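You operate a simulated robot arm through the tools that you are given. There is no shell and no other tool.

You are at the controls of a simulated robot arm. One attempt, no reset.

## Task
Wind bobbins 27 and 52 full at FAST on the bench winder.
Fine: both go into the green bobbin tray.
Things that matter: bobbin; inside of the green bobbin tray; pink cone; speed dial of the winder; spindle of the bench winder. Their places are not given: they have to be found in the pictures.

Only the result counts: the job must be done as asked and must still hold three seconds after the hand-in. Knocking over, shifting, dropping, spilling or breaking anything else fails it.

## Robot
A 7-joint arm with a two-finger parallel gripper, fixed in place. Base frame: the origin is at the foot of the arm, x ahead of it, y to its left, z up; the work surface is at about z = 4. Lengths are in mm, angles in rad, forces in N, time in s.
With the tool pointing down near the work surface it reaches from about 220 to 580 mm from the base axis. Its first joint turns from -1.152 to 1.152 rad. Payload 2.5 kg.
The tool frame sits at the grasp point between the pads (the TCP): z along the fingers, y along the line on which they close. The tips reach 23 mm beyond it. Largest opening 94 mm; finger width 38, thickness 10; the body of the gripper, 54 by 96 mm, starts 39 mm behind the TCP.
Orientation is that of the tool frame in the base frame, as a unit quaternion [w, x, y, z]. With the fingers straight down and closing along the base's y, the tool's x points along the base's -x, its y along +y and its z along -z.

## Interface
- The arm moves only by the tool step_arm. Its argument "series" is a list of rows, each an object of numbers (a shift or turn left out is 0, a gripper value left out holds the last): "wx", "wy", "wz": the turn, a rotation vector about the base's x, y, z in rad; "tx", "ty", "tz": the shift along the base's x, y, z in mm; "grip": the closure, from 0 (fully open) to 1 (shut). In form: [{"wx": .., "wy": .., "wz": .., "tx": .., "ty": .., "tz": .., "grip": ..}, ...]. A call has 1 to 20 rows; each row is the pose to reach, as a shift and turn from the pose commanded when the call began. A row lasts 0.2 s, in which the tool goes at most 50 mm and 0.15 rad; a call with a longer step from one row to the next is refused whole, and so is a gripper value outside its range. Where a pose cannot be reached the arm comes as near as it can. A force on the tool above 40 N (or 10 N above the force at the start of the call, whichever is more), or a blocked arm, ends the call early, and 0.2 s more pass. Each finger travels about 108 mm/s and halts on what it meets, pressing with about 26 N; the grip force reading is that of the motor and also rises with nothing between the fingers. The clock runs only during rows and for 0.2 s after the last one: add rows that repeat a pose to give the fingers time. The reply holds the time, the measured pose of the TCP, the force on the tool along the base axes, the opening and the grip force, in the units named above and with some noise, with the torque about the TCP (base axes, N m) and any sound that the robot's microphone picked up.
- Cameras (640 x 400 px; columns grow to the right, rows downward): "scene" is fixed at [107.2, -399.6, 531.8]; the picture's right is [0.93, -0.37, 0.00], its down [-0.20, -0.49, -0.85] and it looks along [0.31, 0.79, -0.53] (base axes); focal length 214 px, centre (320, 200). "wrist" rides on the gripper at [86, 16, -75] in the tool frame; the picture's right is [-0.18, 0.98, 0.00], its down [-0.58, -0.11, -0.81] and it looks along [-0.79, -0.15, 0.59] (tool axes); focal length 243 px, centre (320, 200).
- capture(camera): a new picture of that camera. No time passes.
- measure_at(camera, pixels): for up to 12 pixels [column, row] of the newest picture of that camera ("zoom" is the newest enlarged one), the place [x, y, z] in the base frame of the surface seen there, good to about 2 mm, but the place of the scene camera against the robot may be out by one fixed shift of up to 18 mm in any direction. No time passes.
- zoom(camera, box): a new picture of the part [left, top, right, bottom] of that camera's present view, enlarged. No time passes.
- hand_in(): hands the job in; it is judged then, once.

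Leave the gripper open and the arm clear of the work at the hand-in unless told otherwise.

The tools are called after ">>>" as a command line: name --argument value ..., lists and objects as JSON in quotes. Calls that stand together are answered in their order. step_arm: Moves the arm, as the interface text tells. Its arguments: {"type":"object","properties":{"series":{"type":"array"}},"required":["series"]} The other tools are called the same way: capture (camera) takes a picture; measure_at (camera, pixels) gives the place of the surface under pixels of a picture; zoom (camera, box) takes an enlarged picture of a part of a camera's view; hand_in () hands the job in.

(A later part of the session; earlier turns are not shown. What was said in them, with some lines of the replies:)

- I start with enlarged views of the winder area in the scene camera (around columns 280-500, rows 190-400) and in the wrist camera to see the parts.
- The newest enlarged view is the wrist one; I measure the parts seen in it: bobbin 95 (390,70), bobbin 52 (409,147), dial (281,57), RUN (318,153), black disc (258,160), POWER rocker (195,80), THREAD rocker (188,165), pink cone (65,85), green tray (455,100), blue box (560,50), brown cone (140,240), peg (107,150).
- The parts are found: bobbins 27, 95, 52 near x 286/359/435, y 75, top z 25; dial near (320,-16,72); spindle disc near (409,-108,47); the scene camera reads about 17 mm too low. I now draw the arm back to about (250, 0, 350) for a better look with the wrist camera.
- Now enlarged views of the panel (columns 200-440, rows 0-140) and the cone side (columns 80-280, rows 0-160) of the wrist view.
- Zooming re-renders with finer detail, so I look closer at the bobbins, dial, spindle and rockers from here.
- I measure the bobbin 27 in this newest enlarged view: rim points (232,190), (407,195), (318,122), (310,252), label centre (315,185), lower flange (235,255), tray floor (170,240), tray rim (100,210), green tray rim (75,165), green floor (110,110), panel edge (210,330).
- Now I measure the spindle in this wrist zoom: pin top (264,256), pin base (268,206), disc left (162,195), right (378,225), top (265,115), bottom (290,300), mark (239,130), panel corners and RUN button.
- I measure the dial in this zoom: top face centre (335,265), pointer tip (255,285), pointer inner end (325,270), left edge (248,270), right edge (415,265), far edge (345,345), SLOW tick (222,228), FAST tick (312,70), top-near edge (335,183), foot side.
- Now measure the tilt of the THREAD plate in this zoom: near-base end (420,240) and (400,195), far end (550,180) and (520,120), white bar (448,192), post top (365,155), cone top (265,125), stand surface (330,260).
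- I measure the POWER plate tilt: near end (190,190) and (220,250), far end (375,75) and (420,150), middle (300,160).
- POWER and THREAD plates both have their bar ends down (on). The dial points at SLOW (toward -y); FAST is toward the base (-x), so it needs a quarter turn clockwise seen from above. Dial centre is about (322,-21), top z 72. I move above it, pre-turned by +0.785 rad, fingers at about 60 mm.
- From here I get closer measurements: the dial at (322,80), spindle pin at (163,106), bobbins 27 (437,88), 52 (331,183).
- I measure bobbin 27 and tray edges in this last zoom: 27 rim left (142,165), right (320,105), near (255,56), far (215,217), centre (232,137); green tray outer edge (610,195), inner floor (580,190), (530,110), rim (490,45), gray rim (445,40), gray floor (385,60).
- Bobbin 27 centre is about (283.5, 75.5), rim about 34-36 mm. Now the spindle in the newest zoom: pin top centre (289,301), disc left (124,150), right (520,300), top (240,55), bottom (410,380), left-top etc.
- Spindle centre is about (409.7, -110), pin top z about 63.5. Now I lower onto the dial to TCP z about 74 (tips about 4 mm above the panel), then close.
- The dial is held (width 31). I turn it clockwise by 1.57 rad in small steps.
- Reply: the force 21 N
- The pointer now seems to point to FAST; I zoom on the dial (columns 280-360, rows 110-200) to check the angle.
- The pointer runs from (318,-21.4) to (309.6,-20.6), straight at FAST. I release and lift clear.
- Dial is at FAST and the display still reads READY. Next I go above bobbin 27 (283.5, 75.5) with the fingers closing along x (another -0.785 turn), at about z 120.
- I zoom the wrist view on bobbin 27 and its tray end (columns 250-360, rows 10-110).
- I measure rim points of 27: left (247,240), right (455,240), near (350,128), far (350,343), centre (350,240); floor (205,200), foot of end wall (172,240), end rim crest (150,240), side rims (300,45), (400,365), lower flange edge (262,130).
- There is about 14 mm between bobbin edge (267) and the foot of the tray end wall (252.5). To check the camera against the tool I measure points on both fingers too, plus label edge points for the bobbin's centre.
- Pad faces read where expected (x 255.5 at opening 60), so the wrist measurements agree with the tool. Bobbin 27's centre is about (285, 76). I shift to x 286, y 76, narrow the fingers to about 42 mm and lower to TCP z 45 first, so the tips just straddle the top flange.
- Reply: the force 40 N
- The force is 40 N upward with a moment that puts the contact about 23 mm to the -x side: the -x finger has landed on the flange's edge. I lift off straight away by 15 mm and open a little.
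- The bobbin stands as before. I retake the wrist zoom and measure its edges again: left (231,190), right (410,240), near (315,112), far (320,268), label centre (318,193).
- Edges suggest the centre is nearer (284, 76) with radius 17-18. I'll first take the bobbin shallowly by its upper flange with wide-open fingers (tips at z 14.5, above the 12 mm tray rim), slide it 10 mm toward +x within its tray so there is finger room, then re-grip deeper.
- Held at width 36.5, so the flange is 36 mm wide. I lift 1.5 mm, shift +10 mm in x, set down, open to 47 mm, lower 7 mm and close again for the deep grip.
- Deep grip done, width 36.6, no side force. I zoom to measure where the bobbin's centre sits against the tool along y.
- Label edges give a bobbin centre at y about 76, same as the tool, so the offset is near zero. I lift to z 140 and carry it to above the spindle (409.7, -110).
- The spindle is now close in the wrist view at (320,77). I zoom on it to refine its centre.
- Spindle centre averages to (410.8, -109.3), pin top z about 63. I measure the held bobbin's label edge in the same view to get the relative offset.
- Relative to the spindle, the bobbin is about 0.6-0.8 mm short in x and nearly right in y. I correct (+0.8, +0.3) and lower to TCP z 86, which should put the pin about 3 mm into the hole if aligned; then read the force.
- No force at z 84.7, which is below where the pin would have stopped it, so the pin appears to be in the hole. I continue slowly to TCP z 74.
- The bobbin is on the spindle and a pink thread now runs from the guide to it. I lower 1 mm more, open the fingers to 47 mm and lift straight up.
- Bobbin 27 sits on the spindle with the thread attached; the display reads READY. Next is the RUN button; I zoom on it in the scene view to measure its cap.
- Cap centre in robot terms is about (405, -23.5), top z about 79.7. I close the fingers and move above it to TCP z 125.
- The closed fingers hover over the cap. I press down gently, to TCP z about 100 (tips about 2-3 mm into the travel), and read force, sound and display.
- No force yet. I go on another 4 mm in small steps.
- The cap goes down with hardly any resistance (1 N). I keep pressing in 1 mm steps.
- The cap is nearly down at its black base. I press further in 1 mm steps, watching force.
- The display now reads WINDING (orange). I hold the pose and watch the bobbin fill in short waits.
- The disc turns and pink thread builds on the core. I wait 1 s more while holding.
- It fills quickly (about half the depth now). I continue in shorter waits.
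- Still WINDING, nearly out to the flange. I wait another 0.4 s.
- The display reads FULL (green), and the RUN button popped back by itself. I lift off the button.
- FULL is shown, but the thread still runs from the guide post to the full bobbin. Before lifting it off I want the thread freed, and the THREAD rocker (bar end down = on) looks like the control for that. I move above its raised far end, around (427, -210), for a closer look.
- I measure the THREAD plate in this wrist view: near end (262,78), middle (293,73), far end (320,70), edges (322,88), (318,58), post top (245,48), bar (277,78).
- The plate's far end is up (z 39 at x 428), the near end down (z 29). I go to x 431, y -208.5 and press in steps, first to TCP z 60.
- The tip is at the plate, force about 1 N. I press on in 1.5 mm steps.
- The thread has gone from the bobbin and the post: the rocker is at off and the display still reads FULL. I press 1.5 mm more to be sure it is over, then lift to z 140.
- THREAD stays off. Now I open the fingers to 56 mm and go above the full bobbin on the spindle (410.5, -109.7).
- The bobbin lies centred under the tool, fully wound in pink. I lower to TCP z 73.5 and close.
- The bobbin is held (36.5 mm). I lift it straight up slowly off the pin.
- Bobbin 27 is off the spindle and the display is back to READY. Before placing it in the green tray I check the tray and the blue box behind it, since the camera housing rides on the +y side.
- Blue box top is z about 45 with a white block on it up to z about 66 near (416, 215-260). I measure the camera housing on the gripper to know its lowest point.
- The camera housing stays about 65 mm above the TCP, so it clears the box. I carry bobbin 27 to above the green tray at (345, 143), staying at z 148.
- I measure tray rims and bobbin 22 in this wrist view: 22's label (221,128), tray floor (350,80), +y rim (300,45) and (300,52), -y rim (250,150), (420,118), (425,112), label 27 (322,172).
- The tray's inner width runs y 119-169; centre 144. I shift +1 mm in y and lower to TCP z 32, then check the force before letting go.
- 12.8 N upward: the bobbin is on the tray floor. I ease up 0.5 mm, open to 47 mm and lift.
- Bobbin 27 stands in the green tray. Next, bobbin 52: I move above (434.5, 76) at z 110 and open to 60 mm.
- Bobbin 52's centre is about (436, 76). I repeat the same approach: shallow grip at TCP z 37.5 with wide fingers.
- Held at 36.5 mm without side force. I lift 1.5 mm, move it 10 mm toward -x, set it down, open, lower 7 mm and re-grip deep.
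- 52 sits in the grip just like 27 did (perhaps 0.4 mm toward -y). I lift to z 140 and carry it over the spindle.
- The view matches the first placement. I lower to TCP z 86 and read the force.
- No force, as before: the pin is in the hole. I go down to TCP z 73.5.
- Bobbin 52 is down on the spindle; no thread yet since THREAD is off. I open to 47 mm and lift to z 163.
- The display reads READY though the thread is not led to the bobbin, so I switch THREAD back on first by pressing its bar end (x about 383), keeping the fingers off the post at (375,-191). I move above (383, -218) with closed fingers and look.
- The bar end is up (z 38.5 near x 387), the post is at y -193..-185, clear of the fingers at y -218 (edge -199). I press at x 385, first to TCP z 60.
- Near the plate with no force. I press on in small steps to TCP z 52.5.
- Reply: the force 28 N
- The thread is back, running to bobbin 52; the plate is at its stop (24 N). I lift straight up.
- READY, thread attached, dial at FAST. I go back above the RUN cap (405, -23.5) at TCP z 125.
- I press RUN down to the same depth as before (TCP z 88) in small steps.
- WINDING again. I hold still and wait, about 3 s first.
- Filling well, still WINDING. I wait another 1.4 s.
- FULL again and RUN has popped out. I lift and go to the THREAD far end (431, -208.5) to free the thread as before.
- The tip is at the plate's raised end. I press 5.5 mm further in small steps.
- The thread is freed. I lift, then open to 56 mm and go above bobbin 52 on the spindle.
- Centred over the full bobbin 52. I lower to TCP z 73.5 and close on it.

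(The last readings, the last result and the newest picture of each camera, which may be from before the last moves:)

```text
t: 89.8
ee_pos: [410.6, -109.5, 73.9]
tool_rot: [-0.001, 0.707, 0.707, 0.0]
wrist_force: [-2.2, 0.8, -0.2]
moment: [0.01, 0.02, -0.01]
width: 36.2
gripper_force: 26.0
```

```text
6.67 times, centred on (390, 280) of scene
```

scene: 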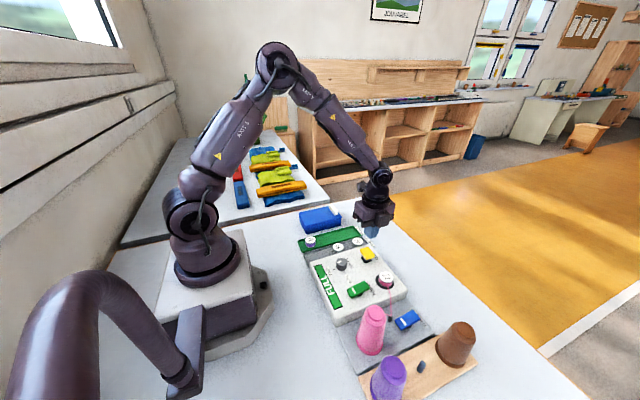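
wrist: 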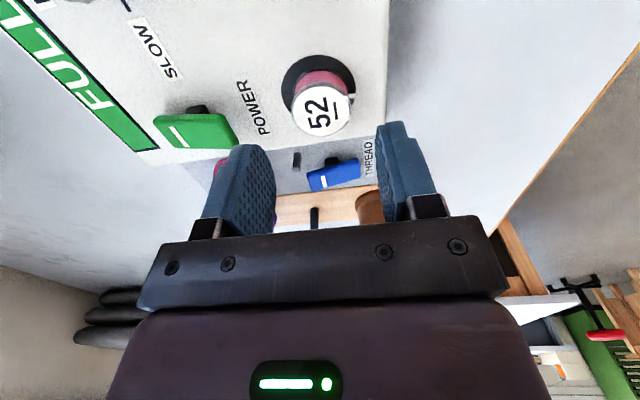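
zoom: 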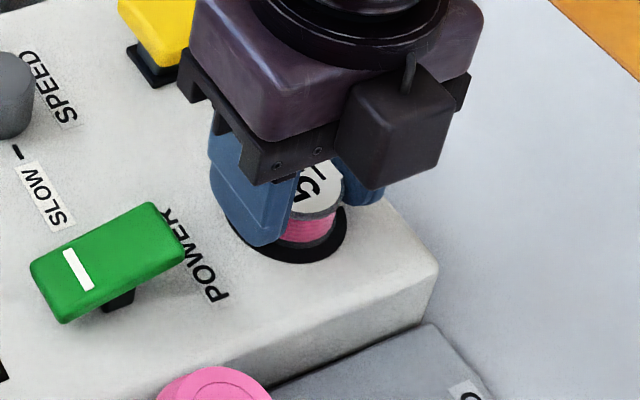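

Held. I lift it slowly off the pin, then up to z 148, and carry it over to the green tray at (405, 144).

>>> step_arm --series '[{"tz": 4}, {"tz": 8}, {"tz": 14}, {"tz": 20}, {"tz": 30}, {"tz": 50}, {"tz": 75}, {"tz": 75}, {"tx": 0, "ty": 22, "tz": 75}, {"tx": -1, "ty": 65, "tz": 75}, {"tx": -2, "ty": 108, "tz": 75}, {"tx": -3, "ty": 151, "tz": 75}, {"tx": -4, "ty": 194, "tz": 75}, {"tx": -5, "ty": 234, "tz": 75}, {"tx": -5.5, "ty": 253.4, "tz": 75}, {"tx": -5.5, "ty": 253.4, "tz": 75}, {"tx": -5.5, "ty": 253.4, "tz": 40}, {"tx": -5.5, "ty": 253.4, "tz": 5}, {"tx": -5.5, "ty": 253.4, "tz": 5}]'

>>> capture --camera "wrist"

>>> capture --camera "scene"

>>> zoom --camera "scene" --box '[290, 195, 390, 265]'

```text
t: 93.8
ee_pos: [405.9, 145.2, 77.4]
tool_rot: [-0.001, 0.707, 0.707, 0.001]
wrist_force: [0.0, 0.6, 0.5]
moment: [0.01, -0.01, 0.0]
width: 36.4
gripper_force: 25.6
```

```text
taken
```

wrist: 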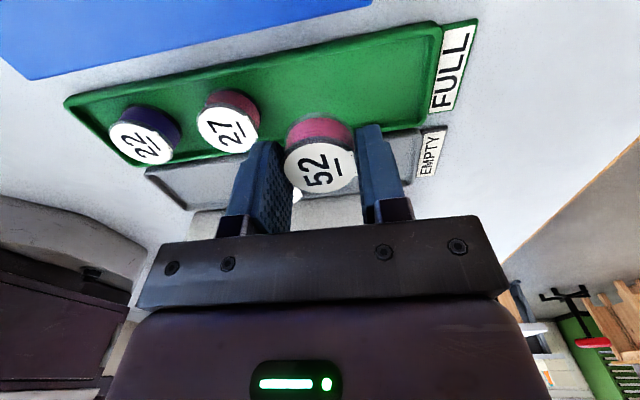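

```text
taken
```

scene: 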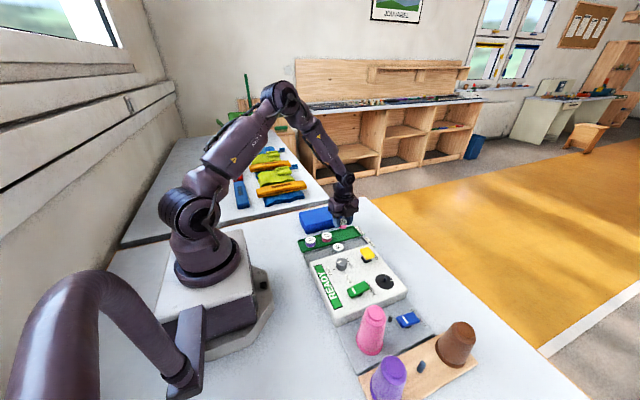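

```text
5.71 times, centred on (340, 230) of scene
```

zoom: 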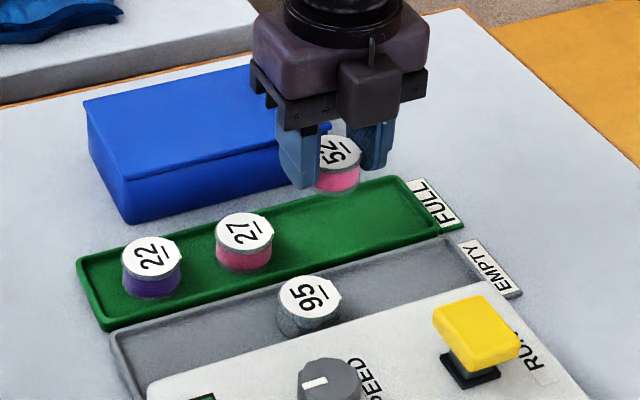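

52 is above free tray floor next to 27. I lower to TCP z 32 and check the force.

>>> step_arm --series '[{"tz": -15}, {"tz": -30}, {"tz": -40}, {"tz": -44}, {"tz": -46.5}, {"tz": -46.5}]'

>>> zoom --camera "scene" --box '[290, 205, 390, 265]'

```text
t: 95.2
ee_pos: [406.0, 144.7, 32.2]
tool_rot: [0.0, 0.707, 0.707, 0.0]
wrist_force: [-3.1, -0.4, 11.7]
moment: [-0.01, 0.14, 0.01]
width: 36.5
gripper_force: 25.6
```

```text
6.40 times, centred on (340, 235) of scene
```

zoom: 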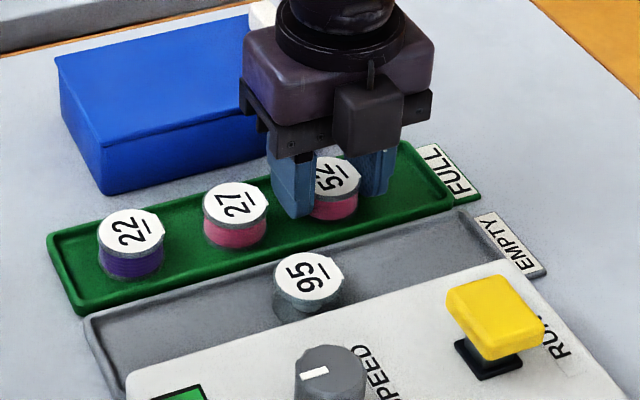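

The bobbin is on the floor (11.7 N). I ease up 0.5 mm, open to 47 mm and lift high.

>>> step_arm --series '[{"tz": 0.5}, {"tz": 0.5, "grip": 0.58}, {"tz": 0.5, "grip": 0.5}, {"tz": 0.5, "grip": 0.5}, {"tz": 15}, {"tz": 40}, {"tz": 75}, {"tz": 120}, {"tz": 165, "grip": 0.2}, {"tz": 200, "grip": 0}, {"tz": 200, "grip": 0}]'

>>> capture --camera "scene"

>>> zoom --camera "scene" --box '[290, 205, 390, 265]'

>>> zoom --camera "scene" --box '[300, 240, 500, 400]'

```text
t: 97.6
ee_pos: [404.4, 144.0, 234.2]
tool_rot: [0.0, 0.708, 0.707, -0.001]
wrist_force: [0.6, 0.5, 0.0]
moment: [-0.01, -0.02, 0.0]
width: 94.1
gripper_force: 0.0
```

```text
taken
```

scene: 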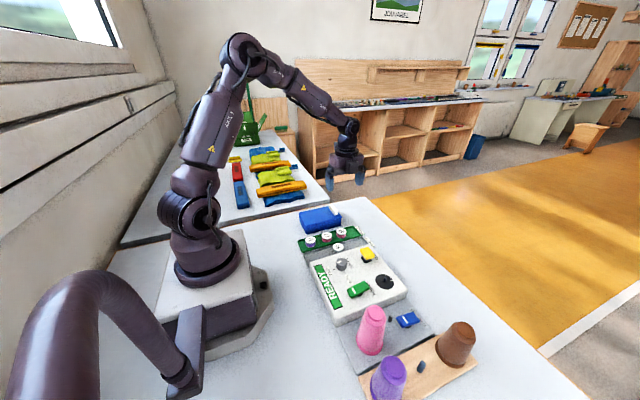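

```text
6.40 times, centred on (340, 235) of scene
```

zoom: 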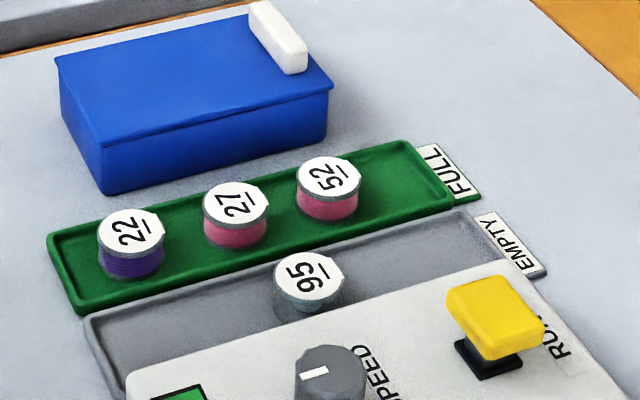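

```text
2.50 times, centred on (400, 320) of scene
```

zoom: 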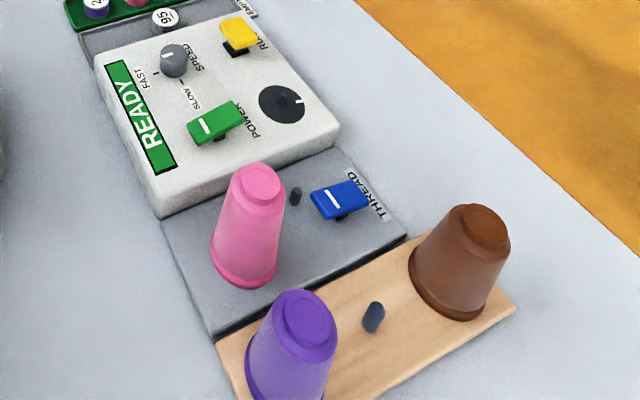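

Both bobbins, 27 and 52, stand full in the green tray; the display reads READY. The only control left different from how I found it, besides the dial, is THREAD (off). I put it back on: closed fingers, travel high to above (385, -218).

>>> step_arm --series '[{"tx": -2, "ty": -40, "grip": 0.5}, {"tx": -4, "ty": -82, "grip": 1.0}, {"tx": -6, "ty": -124}, {"tx": -9, "ty": -166}, {"tx": -11, "ty": -208}, {"tx": -14, "ty": -250}, {"tx": -16, "ty": -292}, {"tx": -18, "ty": -332}, {"tx": -20, "ty": -362}, {"tx": -20, "ty": -362, "tz": -45}, {"tx": -20, "ty": -362, "tz": -90}, {"tx": -20, "ty": -362, "tz": -90}]'

>>> capture --camera "wrist"

>>> zoom --camera "scene" --box '[330, 260, 450, 350]'

```text
t: 100.2
ee_pos: [384.5, -217.1, 139.1]
tool_rot: [0.0, 0.707, 0.707, 0.0]
wrist_force: [0.4, -1.6, -0.5]
moment: [0.01, 0.01, 0.07]
width: 0.0
gripper_force: 26.3
```

```text
taken
```

wrist: 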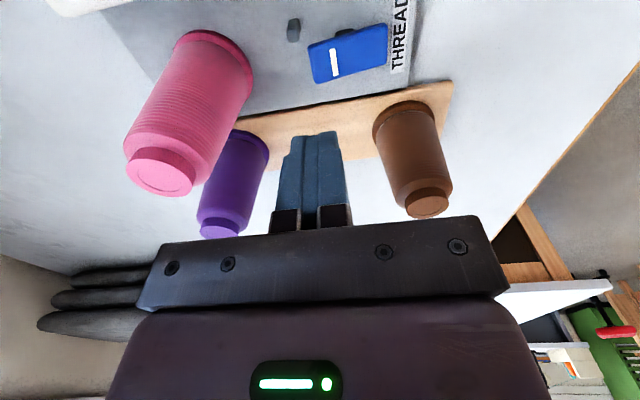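

```text
4.44 times, centred on (390, 305) of scene
```

zoom: 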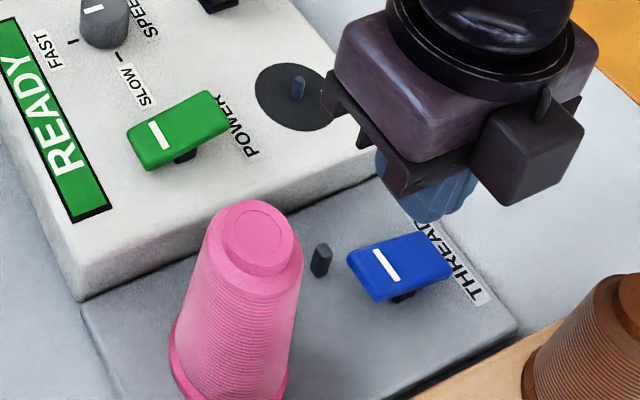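

Same place as before over the bar end. I press down in steps to TCP z 53.5.

>>> step_arm --series '[{"tz": -35}, {"tz": -65}, {"tz": -77}, {"tz": -82}, {"tz": -84}, {"tz": -86}, {"tz": -87.5}, {"tz": -88.5}]'

>>> zoom --camera "scene" --box '[330, 260, 450, 350]'

```text
t: 102.0
ee_pos: [385.3, -219.0, 54.3]
tool_rot: [0.0, 0.707, 0.707, 0.001]
wrist_force: [-8.4, 4.3, 16.5]
moment: [0.04, 0.02, -0.01]
width: 0.0
gripper_force: 26.0
```

```text
4.44 times, centred on (390, 305) of scene
```

zoom: 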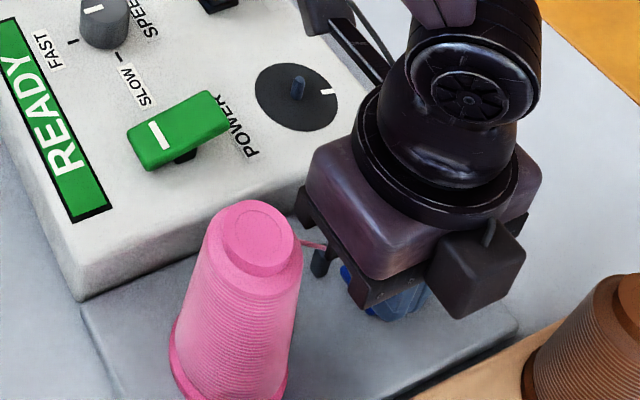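

The thread is back at the post, as it was at the start. I lift straight up, then move back to a clear high place with the gripper open.

>>> step_arm --series '[{"tz": 5}, {"tz": 30}, {"tz": 70}, {"tz": 115}, {"tz": 160}, {"tz": 200}, {"tx": -15, "ty": 40, "tz": 230}, {"tx": -30, "ty": 80, "tz": 250, "grip": 0.5}, {"tx": -45, "ty": 120, "tz": 270, "grip": 0}, {"tx": -60, "ty": 160, "tz": 280}, {"tx": -70, "ty": 200, "tz": 280}, {"tx": -70, "ty": 200, "tz": 280}]'

>>> capture --camera "scene"

>>> zoom --camera "scene" --box '[290, 205, 390, 265]'

>>> zoom --camera "scene" --box '[300, 240, 500, 400]'

```text
refused: row 7 steps farther than a row can; nothing moved
```

```text
taken
```

scene: 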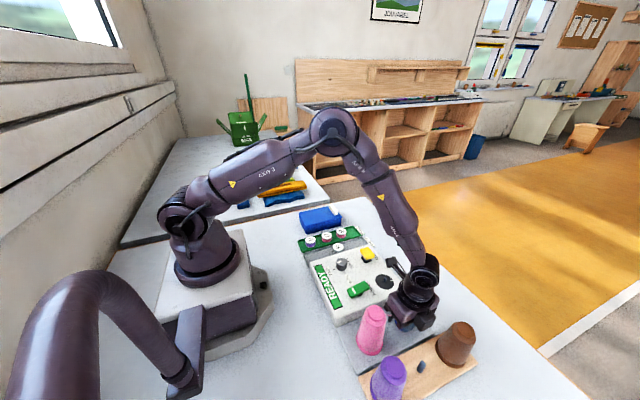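

```text
6.40 times, centred on (340, 235) of scene
```

zoom: 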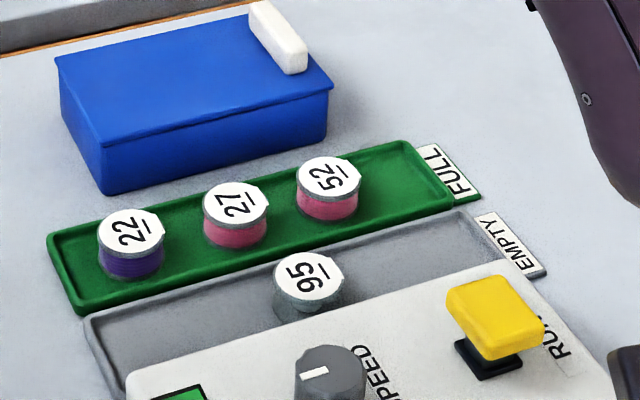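

```text
2.50 times, centred on (400, 320) of scene
```

zoom: 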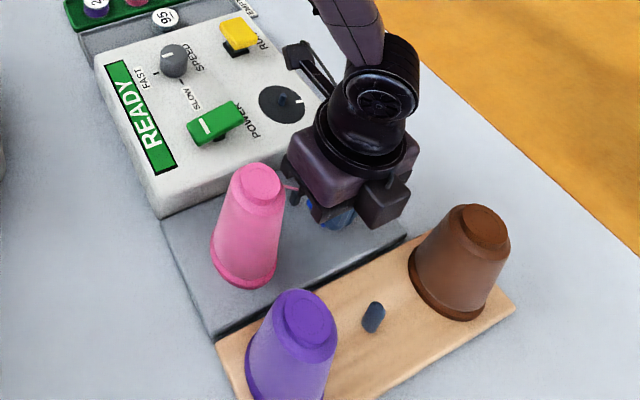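

The call was refused because row 7 was too long; nothing moved. I use smaller steps.

>>> step_arm --series '[{"tz": 5}, {"tz": 30}, {"tz": 70}, {"tz": 110}, {"tz": 150}, {"tz": 190}, {"tx": -8, "ty": 20, "tz": 220}, {"tx": -20, "ty": 52, "tz": 240, "grip": 0.5}, {"tx": -32, "ty": 88, "tz": 255, "grip": 0}, {"tx": -44, "ty": 124, "tz": 270}, {"tx": -56, "ty": 160, "tz": 280}, {"tx": -66, "ty": 200, "tz": 280}, {"tx": -66, "ty": 200, "tz": 280}]'

>>> capture --camera "scene"

>>> zoom --camera "scene" --box '[290, 205, 390, 265]'

>>> zoom --camera "scene" --box '[300, 240, 500, 400]'

```text
t: 104.8
ee_pos: [318.9, -18.1, 331.6]
tool_rot: [-0.001, 0.708, 0.707, 0.0]
wrist_force: [0.6, 0.4, -0.7]
moment: [0.02, 0.01, 0.03]
width: 94.0
gripper_force: 0.0
```

```text
taken
```

scene: 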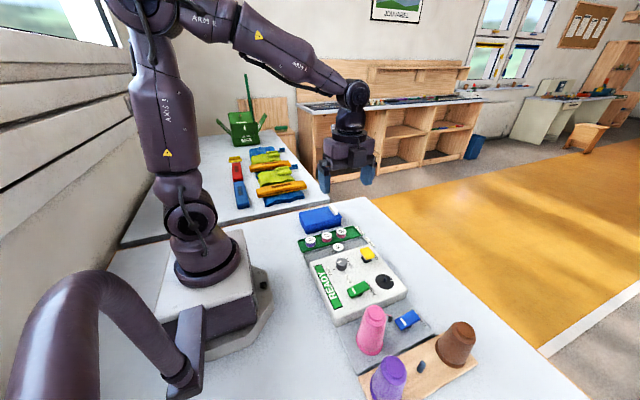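

```text
6.40 times, centred on (340, 235) of scene
```

zoom: 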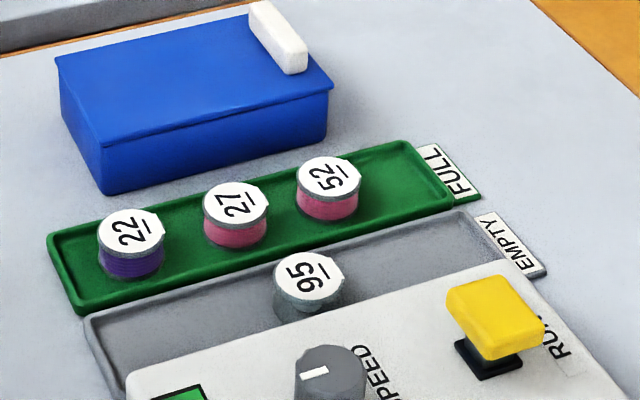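

```text
2.50 times, centred on (400, 320) of scene
```

zoom: 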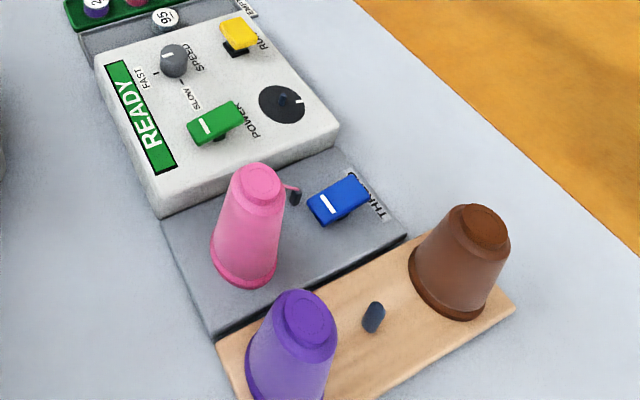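

Everything is in place: 27 and 52, wound full in pink, stand in the green tray beside 22; 95 is untouched; the cones are standing; the dial is at FAST and THREAD is on as found. The gripper is open and the arm is clear. I hand in.

>>> hand_in

```text
The job is handed in.
```

Bobbins 27 and 52 are both wound full at FAST and standing in the green tray next to 22. I handed the job in, and no verdict came back in the reply.

- **Winding:** I set the speed dial to FAST before the first run. The winder display showed FULL at the end of each run.
- **Thread:** With each full bobbin still threaded, I switched the THREAD rocker off to free the thread before lifting the bobbin. I switched it back on for the second winding, and again at the end, so it is on as I found it.
- **One contact:** On the first approach to bobbin 27 a finger landed on its flange with about 40 N. I lifted off at once and the bobbin looked unmoved. I then gripped it again and it wound normally.
- **Everything else:** In the final pictures bobbins 95 and 22 and all three cones stand where they were. The gripper is open and the arm is clear of the work.
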